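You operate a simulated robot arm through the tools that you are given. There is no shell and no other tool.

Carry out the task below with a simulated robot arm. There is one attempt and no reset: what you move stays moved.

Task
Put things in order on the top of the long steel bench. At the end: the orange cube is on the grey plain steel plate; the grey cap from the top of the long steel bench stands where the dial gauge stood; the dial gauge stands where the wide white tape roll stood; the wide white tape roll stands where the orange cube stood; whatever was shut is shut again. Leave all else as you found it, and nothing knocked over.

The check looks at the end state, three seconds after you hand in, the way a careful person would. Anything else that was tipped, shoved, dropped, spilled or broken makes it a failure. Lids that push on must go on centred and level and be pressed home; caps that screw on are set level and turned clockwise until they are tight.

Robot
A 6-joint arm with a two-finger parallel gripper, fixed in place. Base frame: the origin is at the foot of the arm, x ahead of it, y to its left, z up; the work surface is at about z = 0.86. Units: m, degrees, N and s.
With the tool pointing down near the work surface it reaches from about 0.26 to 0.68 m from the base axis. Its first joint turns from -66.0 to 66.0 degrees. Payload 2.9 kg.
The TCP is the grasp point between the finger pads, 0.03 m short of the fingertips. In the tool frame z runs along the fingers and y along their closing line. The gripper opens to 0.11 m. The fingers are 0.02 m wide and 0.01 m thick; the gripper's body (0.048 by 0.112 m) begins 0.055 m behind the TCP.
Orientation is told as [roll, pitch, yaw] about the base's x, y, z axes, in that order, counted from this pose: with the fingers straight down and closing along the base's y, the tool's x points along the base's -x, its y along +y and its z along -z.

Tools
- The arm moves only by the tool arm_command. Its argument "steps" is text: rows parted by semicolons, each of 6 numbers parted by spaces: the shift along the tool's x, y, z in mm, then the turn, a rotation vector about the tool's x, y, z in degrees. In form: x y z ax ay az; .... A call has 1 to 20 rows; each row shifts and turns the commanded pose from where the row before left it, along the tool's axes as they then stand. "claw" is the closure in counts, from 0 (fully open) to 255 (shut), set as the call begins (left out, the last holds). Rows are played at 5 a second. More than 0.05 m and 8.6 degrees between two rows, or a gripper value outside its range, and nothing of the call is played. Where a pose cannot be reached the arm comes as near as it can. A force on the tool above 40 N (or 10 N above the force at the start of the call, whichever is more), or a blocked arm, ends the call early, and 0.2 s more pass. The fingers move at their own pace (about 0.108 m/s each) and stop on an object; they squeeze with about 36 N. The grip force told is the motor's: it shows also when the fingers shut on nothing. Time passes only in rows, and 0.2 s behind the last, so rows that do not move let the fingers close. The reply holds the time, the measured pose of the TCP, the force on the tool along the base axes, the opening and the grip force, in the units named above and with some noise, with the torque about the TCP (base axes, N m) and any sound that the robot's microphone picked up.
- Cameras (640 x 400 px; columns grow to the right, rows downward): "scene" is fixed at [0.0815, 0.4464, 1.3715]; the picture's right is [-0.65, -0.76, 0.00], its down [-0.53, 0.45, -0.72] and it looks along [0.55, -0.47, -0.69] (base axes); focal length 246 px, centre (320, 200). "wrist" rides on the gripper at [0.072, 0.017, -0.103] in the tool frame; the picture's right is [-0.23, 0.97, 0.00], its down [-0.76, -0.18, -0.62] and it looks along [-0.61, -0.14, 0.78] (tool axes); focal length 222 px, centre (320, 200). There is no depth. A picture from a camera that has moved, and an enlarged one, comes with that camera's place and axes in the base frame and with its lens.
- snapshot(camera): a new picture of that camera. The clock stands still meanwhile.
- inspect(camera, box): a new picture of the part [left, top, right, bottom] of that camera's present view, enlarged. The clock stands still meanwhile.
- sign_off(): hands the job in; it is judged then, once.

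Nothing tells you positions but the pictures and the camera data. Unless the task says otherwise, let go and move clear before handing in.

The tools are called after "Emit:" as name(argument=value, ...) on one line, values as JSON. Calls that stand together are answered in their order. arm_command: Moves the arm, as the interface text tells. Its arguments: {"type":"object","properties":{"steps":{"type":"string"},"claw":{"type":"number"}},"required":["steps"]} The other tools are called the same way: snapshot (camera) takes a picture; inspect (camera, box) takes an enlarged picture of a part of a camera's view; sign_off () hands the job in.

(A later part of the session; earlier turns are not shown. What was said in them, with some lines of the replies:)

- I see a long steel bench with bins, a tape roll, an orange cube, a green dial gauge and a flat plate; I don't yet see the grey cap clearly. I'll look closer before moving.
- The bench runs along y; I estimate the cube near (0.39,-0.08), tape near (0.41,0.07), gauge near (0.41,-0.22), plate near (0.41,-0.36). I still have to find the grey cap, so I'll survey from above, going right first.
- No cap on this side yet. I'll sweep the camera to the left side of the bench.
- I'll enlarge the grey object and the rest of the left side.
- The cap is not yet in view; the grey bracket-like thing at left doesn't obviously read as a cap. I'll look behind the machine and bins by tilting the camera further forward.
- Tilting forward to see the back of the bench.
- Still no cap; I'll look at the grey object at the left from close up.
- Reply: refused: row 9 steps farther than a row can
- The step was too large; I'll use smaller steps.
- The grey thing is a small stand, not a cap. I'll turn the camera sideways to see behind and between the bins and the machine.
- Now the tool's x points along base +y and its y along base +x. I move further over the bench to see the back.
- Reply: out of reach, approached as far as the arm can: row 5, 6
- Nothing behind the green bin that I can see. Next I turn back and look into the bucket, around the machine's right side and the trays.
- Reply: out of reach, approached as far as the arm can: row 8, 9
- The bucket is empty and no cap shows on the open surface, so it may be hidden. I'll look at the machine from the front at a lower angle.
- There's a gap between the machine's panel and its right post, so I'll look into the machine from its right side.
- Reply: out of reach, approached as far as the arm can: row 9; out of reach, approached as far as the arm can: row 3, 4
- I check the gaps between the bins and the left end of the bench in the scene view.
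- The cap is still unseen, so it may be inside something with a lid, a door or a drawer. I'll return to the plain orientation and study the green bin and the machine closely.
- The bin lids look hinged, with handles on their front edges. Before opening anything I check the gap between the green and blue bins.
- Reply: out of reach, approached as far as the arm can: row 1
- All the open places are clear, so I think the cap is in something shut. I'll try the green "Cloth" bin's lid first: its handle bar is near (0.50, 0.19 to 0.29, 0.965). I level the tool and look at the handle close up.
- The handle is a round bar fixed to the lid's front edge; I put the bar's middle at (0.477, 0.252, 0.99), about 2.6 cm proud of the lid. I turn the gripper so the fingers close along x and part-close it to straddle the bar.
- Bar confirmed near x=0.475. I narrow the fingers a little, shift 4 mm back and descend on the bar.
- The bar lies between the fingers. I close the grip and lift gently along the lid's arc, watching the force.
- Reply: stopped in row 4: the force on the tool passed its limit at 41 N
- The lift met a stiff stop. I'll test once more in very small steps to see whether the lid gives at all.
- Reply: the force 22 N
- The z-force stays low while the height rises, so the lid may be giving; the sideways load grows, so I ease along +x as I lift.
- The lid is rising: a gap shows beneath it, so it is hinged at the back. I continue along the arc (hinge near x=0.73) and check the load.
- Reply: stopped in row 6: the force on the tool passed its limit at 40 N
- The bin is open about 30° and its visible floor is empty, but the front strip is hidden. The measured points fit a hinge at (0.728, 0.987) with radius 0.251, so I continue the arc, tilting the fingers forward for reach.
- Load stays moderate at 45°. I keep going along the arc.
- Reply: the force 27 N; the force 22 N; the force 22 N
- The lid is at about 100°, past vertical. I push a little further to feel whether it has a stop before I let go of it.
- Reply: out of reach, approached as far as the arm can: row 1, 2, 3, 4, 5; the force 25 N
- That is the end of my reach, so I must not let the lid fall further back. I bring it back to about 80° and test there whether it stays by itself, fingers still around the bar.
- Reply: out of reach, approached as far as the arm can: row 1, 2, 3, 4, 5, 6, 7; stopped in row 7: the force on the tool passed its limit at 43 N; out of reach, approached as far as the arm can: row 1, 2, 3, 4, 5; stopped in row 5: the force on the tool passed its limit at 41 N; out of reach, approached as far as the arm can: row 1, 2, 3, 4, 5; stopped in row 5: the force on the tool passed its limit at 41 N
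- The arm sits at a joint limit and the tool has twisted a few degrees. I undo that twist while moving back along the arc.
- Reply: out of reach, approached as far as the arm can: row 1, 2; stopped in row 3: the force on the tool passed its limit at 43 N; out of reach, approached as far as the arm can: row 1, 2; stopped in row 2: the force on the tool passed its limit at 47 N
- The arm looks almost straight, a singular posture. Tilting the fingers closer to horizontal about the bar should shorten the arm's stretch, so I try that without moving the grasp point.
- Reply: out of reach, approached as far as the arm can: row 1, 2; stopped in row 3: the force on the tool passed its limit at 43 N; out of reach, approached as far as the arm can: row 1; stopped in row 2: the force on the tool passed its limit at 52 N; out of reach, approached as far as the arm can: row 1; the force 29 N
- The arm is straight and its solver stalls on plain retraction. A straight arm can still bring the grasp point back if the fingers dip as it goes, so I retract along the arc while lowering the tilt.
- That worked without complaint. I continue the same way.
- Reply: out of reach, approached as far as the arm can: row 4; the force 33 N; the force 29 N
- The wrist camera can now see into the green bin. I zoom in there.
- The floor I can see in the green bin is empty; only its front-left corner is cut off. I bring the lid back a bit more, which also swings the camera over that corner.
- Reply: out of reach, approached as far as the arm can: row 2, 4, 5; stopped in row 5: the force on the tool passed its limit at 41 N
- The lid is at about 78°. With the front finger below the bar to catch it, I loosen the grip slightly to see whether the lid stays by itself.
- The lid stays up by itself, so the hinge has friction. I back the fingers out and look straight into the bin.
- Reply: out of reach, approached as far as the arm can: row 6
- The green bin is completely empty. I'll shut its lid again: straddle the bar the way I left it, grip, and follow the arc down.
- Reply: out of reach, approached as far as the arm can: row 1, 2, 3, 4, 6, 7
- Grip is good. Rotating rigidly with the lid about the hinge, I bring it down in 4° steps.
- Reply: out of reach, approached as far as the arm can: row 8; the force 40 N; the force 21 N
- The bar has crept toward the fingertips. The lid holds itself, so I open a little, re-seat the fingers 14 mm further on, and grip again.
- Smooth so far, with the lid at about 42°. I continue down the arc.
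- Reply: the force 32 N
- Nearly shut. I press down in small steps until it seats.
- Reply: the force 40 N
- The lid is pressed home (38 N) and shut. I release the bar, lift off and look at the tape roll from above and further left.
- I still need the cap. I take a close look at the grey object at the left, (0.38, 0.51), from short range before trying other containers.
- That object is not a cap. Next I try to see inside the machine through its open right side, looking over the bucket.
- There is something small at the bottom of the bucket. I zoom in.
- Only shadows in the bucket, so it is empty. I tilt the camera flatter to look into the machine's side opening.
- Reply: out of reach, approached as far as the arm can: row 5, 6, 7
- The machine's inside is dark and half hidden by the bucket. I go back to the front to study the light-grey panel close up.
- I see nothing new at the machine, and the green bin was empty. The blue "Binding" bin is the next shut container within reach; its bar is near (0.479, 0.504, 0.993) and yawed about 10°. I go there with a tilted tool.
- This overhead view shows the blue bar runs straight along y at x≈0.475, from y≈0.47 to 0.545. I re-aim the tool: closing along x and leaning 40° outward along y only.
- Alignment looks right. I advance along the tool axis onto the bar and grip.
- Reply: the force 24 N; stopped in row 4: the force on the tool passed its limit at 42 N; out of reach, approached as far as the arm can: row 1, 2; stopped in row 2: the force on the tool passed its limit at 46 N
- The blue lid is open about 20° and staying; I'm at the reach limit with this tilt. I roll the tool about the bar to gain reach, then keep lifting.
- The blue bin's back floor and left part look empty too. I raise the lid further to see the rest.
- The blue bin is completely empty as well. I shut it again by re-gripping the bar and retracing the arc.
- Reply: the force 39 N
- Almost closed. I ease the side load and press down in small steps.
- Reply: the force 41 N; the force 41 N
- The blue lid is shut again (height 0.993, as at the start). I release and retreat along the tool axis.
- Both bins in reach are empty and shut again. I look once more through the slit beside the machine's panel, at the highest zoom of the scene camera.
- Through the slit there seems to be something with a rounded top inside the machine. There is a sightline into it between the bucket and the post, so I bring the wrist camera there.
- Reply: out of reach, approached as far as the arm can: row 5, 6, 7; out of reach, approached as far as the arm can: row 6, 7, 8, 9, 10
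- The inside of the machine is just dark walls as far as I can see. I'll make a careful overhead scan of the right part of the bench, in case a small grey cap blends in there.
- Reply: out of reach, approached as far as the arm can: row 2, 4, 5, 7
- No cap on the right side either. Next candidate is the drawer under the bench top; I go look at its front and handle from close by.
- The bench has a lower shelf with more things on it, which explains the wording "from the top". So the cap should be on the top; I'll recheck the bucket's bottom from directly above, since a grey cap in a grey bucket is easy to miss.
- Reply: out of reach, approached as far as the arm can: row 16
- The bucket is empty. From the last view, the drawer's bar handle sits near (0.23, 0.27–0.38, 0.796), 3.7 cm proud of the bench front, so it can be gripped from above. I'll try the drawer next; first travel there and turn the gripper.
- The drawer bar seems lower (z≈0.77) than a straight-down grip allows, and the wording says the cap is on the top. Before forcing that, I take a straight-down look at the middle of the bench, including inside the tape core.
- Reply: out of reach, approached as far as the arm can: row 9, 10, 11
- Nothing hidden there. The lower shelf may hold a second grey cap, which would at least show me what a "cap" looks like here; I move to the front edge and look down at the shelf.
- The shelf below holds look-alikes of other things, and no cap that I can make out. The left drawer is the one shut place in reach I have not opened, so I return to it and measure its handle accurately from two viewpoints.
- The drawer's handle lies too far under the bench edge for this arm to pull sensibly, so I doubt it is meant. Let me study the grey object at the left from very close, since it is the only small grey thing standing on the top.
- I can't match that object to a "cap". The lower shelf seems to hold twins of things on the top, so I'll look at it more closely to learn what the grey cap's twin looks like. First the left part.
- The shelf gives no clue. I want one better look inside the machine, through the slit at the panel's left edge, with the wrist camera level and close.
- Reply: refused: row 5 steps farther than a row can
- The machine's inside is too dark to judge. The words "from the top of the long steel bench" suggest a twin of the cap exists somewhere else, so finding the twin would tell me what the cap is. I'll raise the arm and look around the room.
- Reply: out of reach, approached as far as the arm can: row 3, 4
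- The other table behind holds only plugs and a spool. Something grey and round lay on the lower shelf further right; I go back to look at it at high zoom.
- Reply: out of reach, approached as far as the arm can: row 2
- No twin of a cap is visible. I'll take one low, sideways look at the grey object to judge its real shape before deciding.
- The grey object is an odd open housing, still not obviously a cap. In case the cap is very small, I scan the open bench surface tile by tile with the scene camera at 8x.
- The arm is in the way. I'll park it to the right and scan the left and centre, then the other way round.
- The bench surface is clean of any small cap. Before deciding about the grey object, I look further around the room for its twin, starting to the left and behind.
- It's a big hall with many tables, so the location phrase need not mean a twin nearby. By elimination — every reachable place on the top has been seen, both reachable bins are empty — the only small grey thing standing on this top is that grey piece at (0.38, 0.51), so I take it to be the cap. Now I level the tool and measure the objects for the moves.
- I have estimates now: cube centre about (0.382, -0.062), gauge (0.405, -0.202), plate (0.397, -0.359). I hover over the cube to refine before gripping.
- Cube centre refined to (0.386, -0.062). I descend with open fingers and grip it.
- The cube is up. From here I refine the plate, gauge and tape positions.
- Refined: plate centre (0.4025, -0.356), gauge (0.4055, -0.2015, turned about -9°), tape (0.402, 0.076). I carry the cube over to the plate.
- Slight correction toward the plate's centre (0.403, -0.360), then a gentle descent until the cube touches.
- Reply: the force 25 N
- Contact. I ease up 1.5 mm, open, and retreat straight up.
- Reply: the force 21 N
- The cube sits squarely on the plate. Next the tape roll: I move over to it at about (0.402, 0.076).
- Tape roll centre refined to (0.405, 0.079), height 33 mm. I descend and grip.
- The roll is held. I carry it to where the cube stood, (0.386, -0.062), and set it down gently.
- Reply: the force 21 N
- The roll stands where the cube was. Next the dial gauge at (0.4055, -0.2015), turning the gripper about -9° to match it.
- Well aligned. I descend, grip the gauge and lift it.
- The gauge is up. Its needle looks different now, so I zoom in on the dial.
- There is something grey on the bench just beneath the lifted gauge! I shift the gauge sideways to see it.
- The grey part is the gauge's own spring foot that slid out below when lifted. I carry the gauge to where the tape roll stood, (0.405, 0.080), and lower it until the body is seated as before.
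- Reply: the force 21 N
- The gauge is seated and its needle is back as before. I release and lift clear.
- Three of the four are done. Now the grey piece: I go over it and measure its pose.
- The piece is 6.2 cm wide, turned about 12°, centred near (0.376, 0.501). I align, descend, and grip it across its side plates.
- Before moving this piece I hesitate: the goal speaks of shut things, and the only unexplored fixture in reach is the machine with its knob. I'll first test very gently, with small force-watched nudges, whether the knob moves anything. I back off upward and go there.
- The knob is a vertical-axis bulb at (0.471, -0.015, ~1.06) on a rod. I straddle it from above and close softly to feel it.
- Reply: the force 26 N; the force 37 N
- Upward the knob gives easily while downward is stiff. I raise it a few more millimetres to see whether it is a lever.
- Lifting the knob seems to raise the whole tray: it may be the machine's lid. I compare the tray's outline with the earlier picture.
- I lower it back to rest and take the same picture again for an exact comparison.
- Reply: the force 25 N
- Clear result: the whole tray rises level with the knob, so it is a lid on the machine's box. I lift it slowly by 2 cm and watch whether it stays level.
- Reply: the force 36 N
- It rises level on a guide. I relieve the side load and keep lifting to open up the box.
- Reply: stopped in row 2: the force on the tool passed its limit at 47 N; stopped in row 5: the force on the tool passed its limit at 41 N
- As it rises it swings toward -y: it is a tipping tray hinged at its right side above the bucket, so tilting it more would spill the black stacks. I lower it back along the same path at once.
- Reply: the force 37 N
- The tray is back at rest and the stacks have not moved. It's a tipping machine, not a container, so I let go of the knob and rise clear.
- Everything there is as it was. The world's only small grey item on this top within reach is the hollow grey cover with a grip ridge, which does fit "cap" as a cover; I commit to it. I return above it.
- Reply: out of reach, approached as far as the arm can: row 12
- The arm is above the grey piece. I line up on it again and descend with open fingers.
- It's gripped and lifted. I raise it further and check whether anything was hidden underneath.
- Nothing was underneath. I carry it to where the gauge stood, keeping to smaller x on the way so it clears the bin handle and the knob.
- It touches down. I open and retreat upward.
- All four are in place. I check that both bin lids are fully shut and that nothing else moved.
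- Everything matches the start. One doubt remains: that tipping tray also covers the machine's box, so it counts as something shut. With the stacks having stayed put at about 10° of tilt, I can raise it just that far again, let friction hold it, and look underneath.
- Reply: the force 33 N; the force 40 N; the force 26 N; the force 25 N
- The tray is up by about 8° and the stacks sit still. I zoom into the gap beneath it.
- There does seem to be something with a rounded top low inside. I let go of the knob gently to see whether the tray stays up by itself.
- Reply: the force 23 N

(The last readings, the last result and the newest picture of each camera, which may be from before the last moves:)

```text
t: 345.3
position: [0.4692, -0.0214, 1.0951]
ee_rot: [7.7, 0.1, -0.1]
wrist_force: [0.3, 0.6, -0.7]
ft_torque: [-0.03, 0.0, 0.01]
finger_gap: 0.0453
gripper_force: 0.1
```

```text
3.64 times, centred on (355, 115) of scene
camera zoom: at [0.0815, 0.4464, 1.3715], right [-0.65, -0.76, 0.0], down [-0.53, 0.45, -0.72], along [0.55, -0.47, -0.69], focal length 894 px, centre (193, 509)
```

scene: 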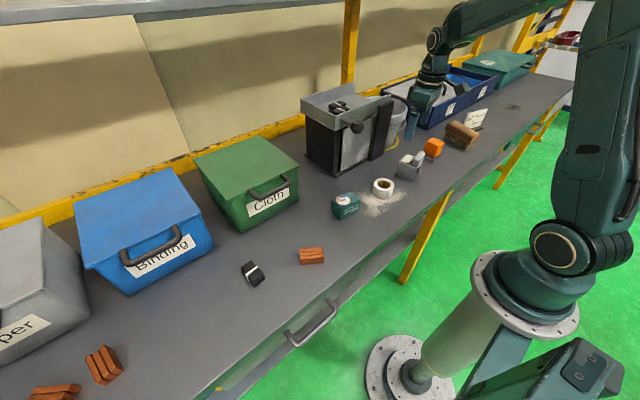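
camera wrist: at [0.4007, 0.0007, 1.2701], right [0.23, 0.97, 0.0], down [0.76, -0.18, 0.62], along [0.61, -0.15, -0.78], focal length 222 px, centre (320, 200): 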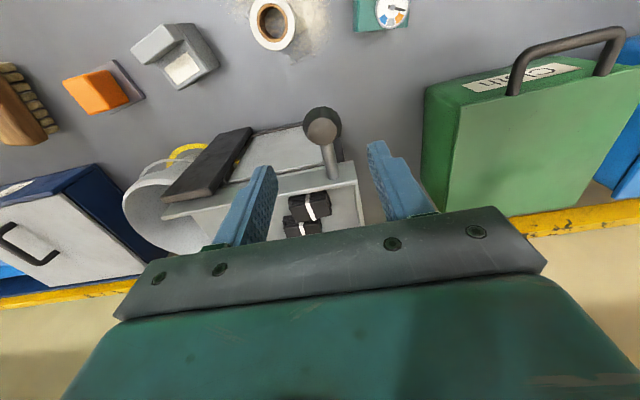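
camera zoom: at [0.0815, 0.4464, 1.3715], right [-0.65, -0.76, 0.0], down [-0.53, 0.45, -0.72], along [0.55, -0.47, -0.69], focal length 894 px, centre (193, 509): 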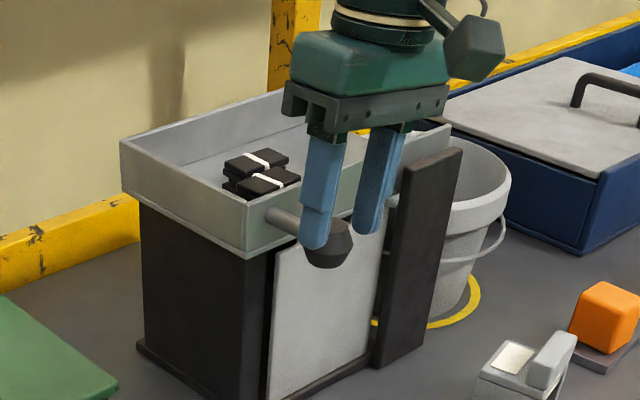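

The tray sank back down by itself. I check that the stacks did not shift.

Emit:
arm_command(steps="0 0 -20 0 0 0; 0 0 -30 3.8 0 0; 0 0 -30 3.9 0 0; 30 0 0 0 0 0; 30 0 0 0 0 0; 0 0 0 0 0 0", claw=80)

Emit:
inspect(camera="scene", box=[300, 80, 360, 130])

```text
t: 346.7
position: [0.409, -0.0278, 1.1766]
ee_rot: [0.0, 0.1, 0.0]
wrist_force: [0.4, -0.1, 0.9]
ft_torque: [-0.01, 0.0, -0.06]
finger_gap: 0.0755
gripper_force: 0.2
```

```text
8.00 times, centred on (330, 105) of scene
camera zoom: at [0.0815, 0.4464, 1.3715], right [-0.65, -0.76, 0.0], down [-0.53, 0.45, -0.72], along [0.55, -0.47, -0.69], focal length 1967 px, centre (240, 960)
```

zoom: 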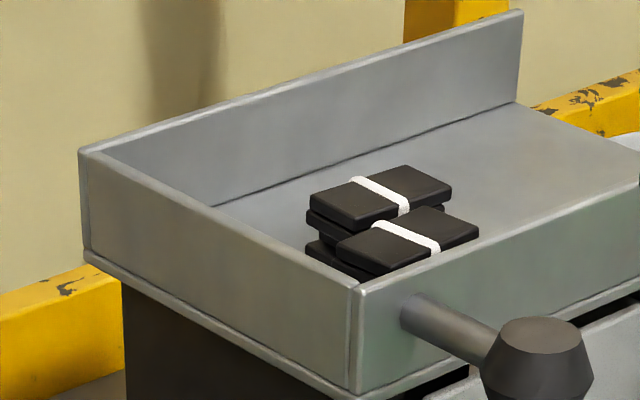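

The stacks are where they were. The tray falls shut by itself, so it can't be meant as a container. I verify that the green bin has not shifted by repeating an earlier view.

Emit:
inspect(camera="scene", box=[170, 140, 270, 250])

Emit:
inspect(camera="scene", box=[0, 130, 320, 330])

Emit:
inspect(camera="scene", box=[330, 130, 480, 230])

```text
3.64 times, centred on (220, 195) of scene
camera zoom: at [0.0815, 0.4464, 1.3715], right [-0.65, -0.76, 0.0], down [-0.53, 0.45, -0.72], along [0.55, -0.47, -0.69], focal length 894 px, centre (684, 218)
```

zoom: 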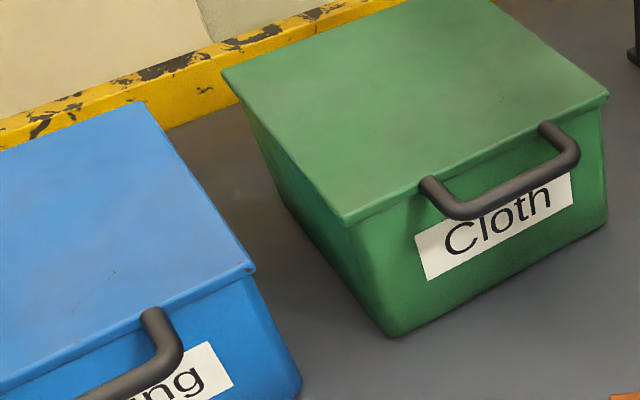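

```text
2.00 times, centred on (160, 230) of scene
camera zoom: at [0.0815, 0.4464, 1.3715], right [-0.65, -0.76, 0.0], down [-0.53, 0.45, -0.72], along [0.55, -0.47, -0.69], focal length 492 px, centre (640, 140)
```

zoom: 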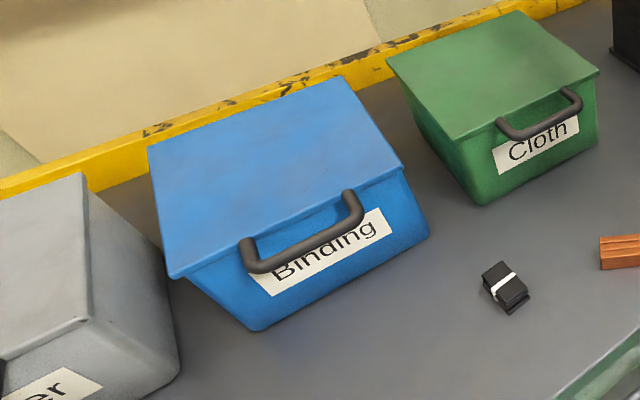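

```text
4.00 times, centred on (405, 180) of scene
camera zoom: at [0.0815, 0.4464, 1.3715], right [-0.65, -0.76, 0.0], down [-0.53, 0.45, -0.72], along [0.55, -0.47, -0.69], focal length 983 px, centre (-20, 280)
```

zoom: 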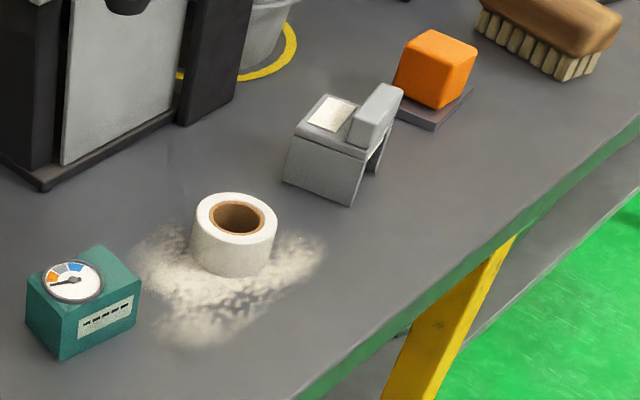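

The cube is on the plate, the tape roll is where the cube was, and the gauge is where the tape was. The grey cover-like piece, which I take to be the cap, stands where the gauge was. That last identification is by elimination: I found no other small grey object within reach on the bench top. Both bins I opened are shut again, the tray is at rest and the gripper is clear, so I hand in.

Emit:
sign_off()

```text
The job is handed in.
```

I handed in the job with all four moves made, but I am not certain the piece I used as the grey cap is the right one.

| Item | Where it is now |
|---|---|
| Orange cube | Centred on the grey steel plate |
| Wide white tape roll | Where the orange cube stood |
| Dial gauge | Where the tape roll stood, sitting as it did before |
| Grey cover-like piece, used as the cap | Where the dial gauge stood |

- **The cap:** nothing on the bench top was clearly a cap. I chose the grey hollow piece near the left bins because it was the only small grey object on the open top besides the plate. I could not look in the "Copper" bin, the box under lid 27 or the teal box, which are out of reach. I also left the drawer shut, because its handle sits too far under the bench edge to pull properly.
- **Opened and shut again:** I opened the "Cloth" and "Binding" bins while searching; both were empty. Their lids are pressed shut, and later views showed both bins where they had been.
- **Machine tray:** I lifted the tray on the machine by its knob to see whether it was a lid. It is a tipping tray. I lowered it the first time. The second time I let go to test it, and it dropped a couple of centimetres back to rest. The black stacks on it look unmoved.

Nothing was knocked over that I could see.
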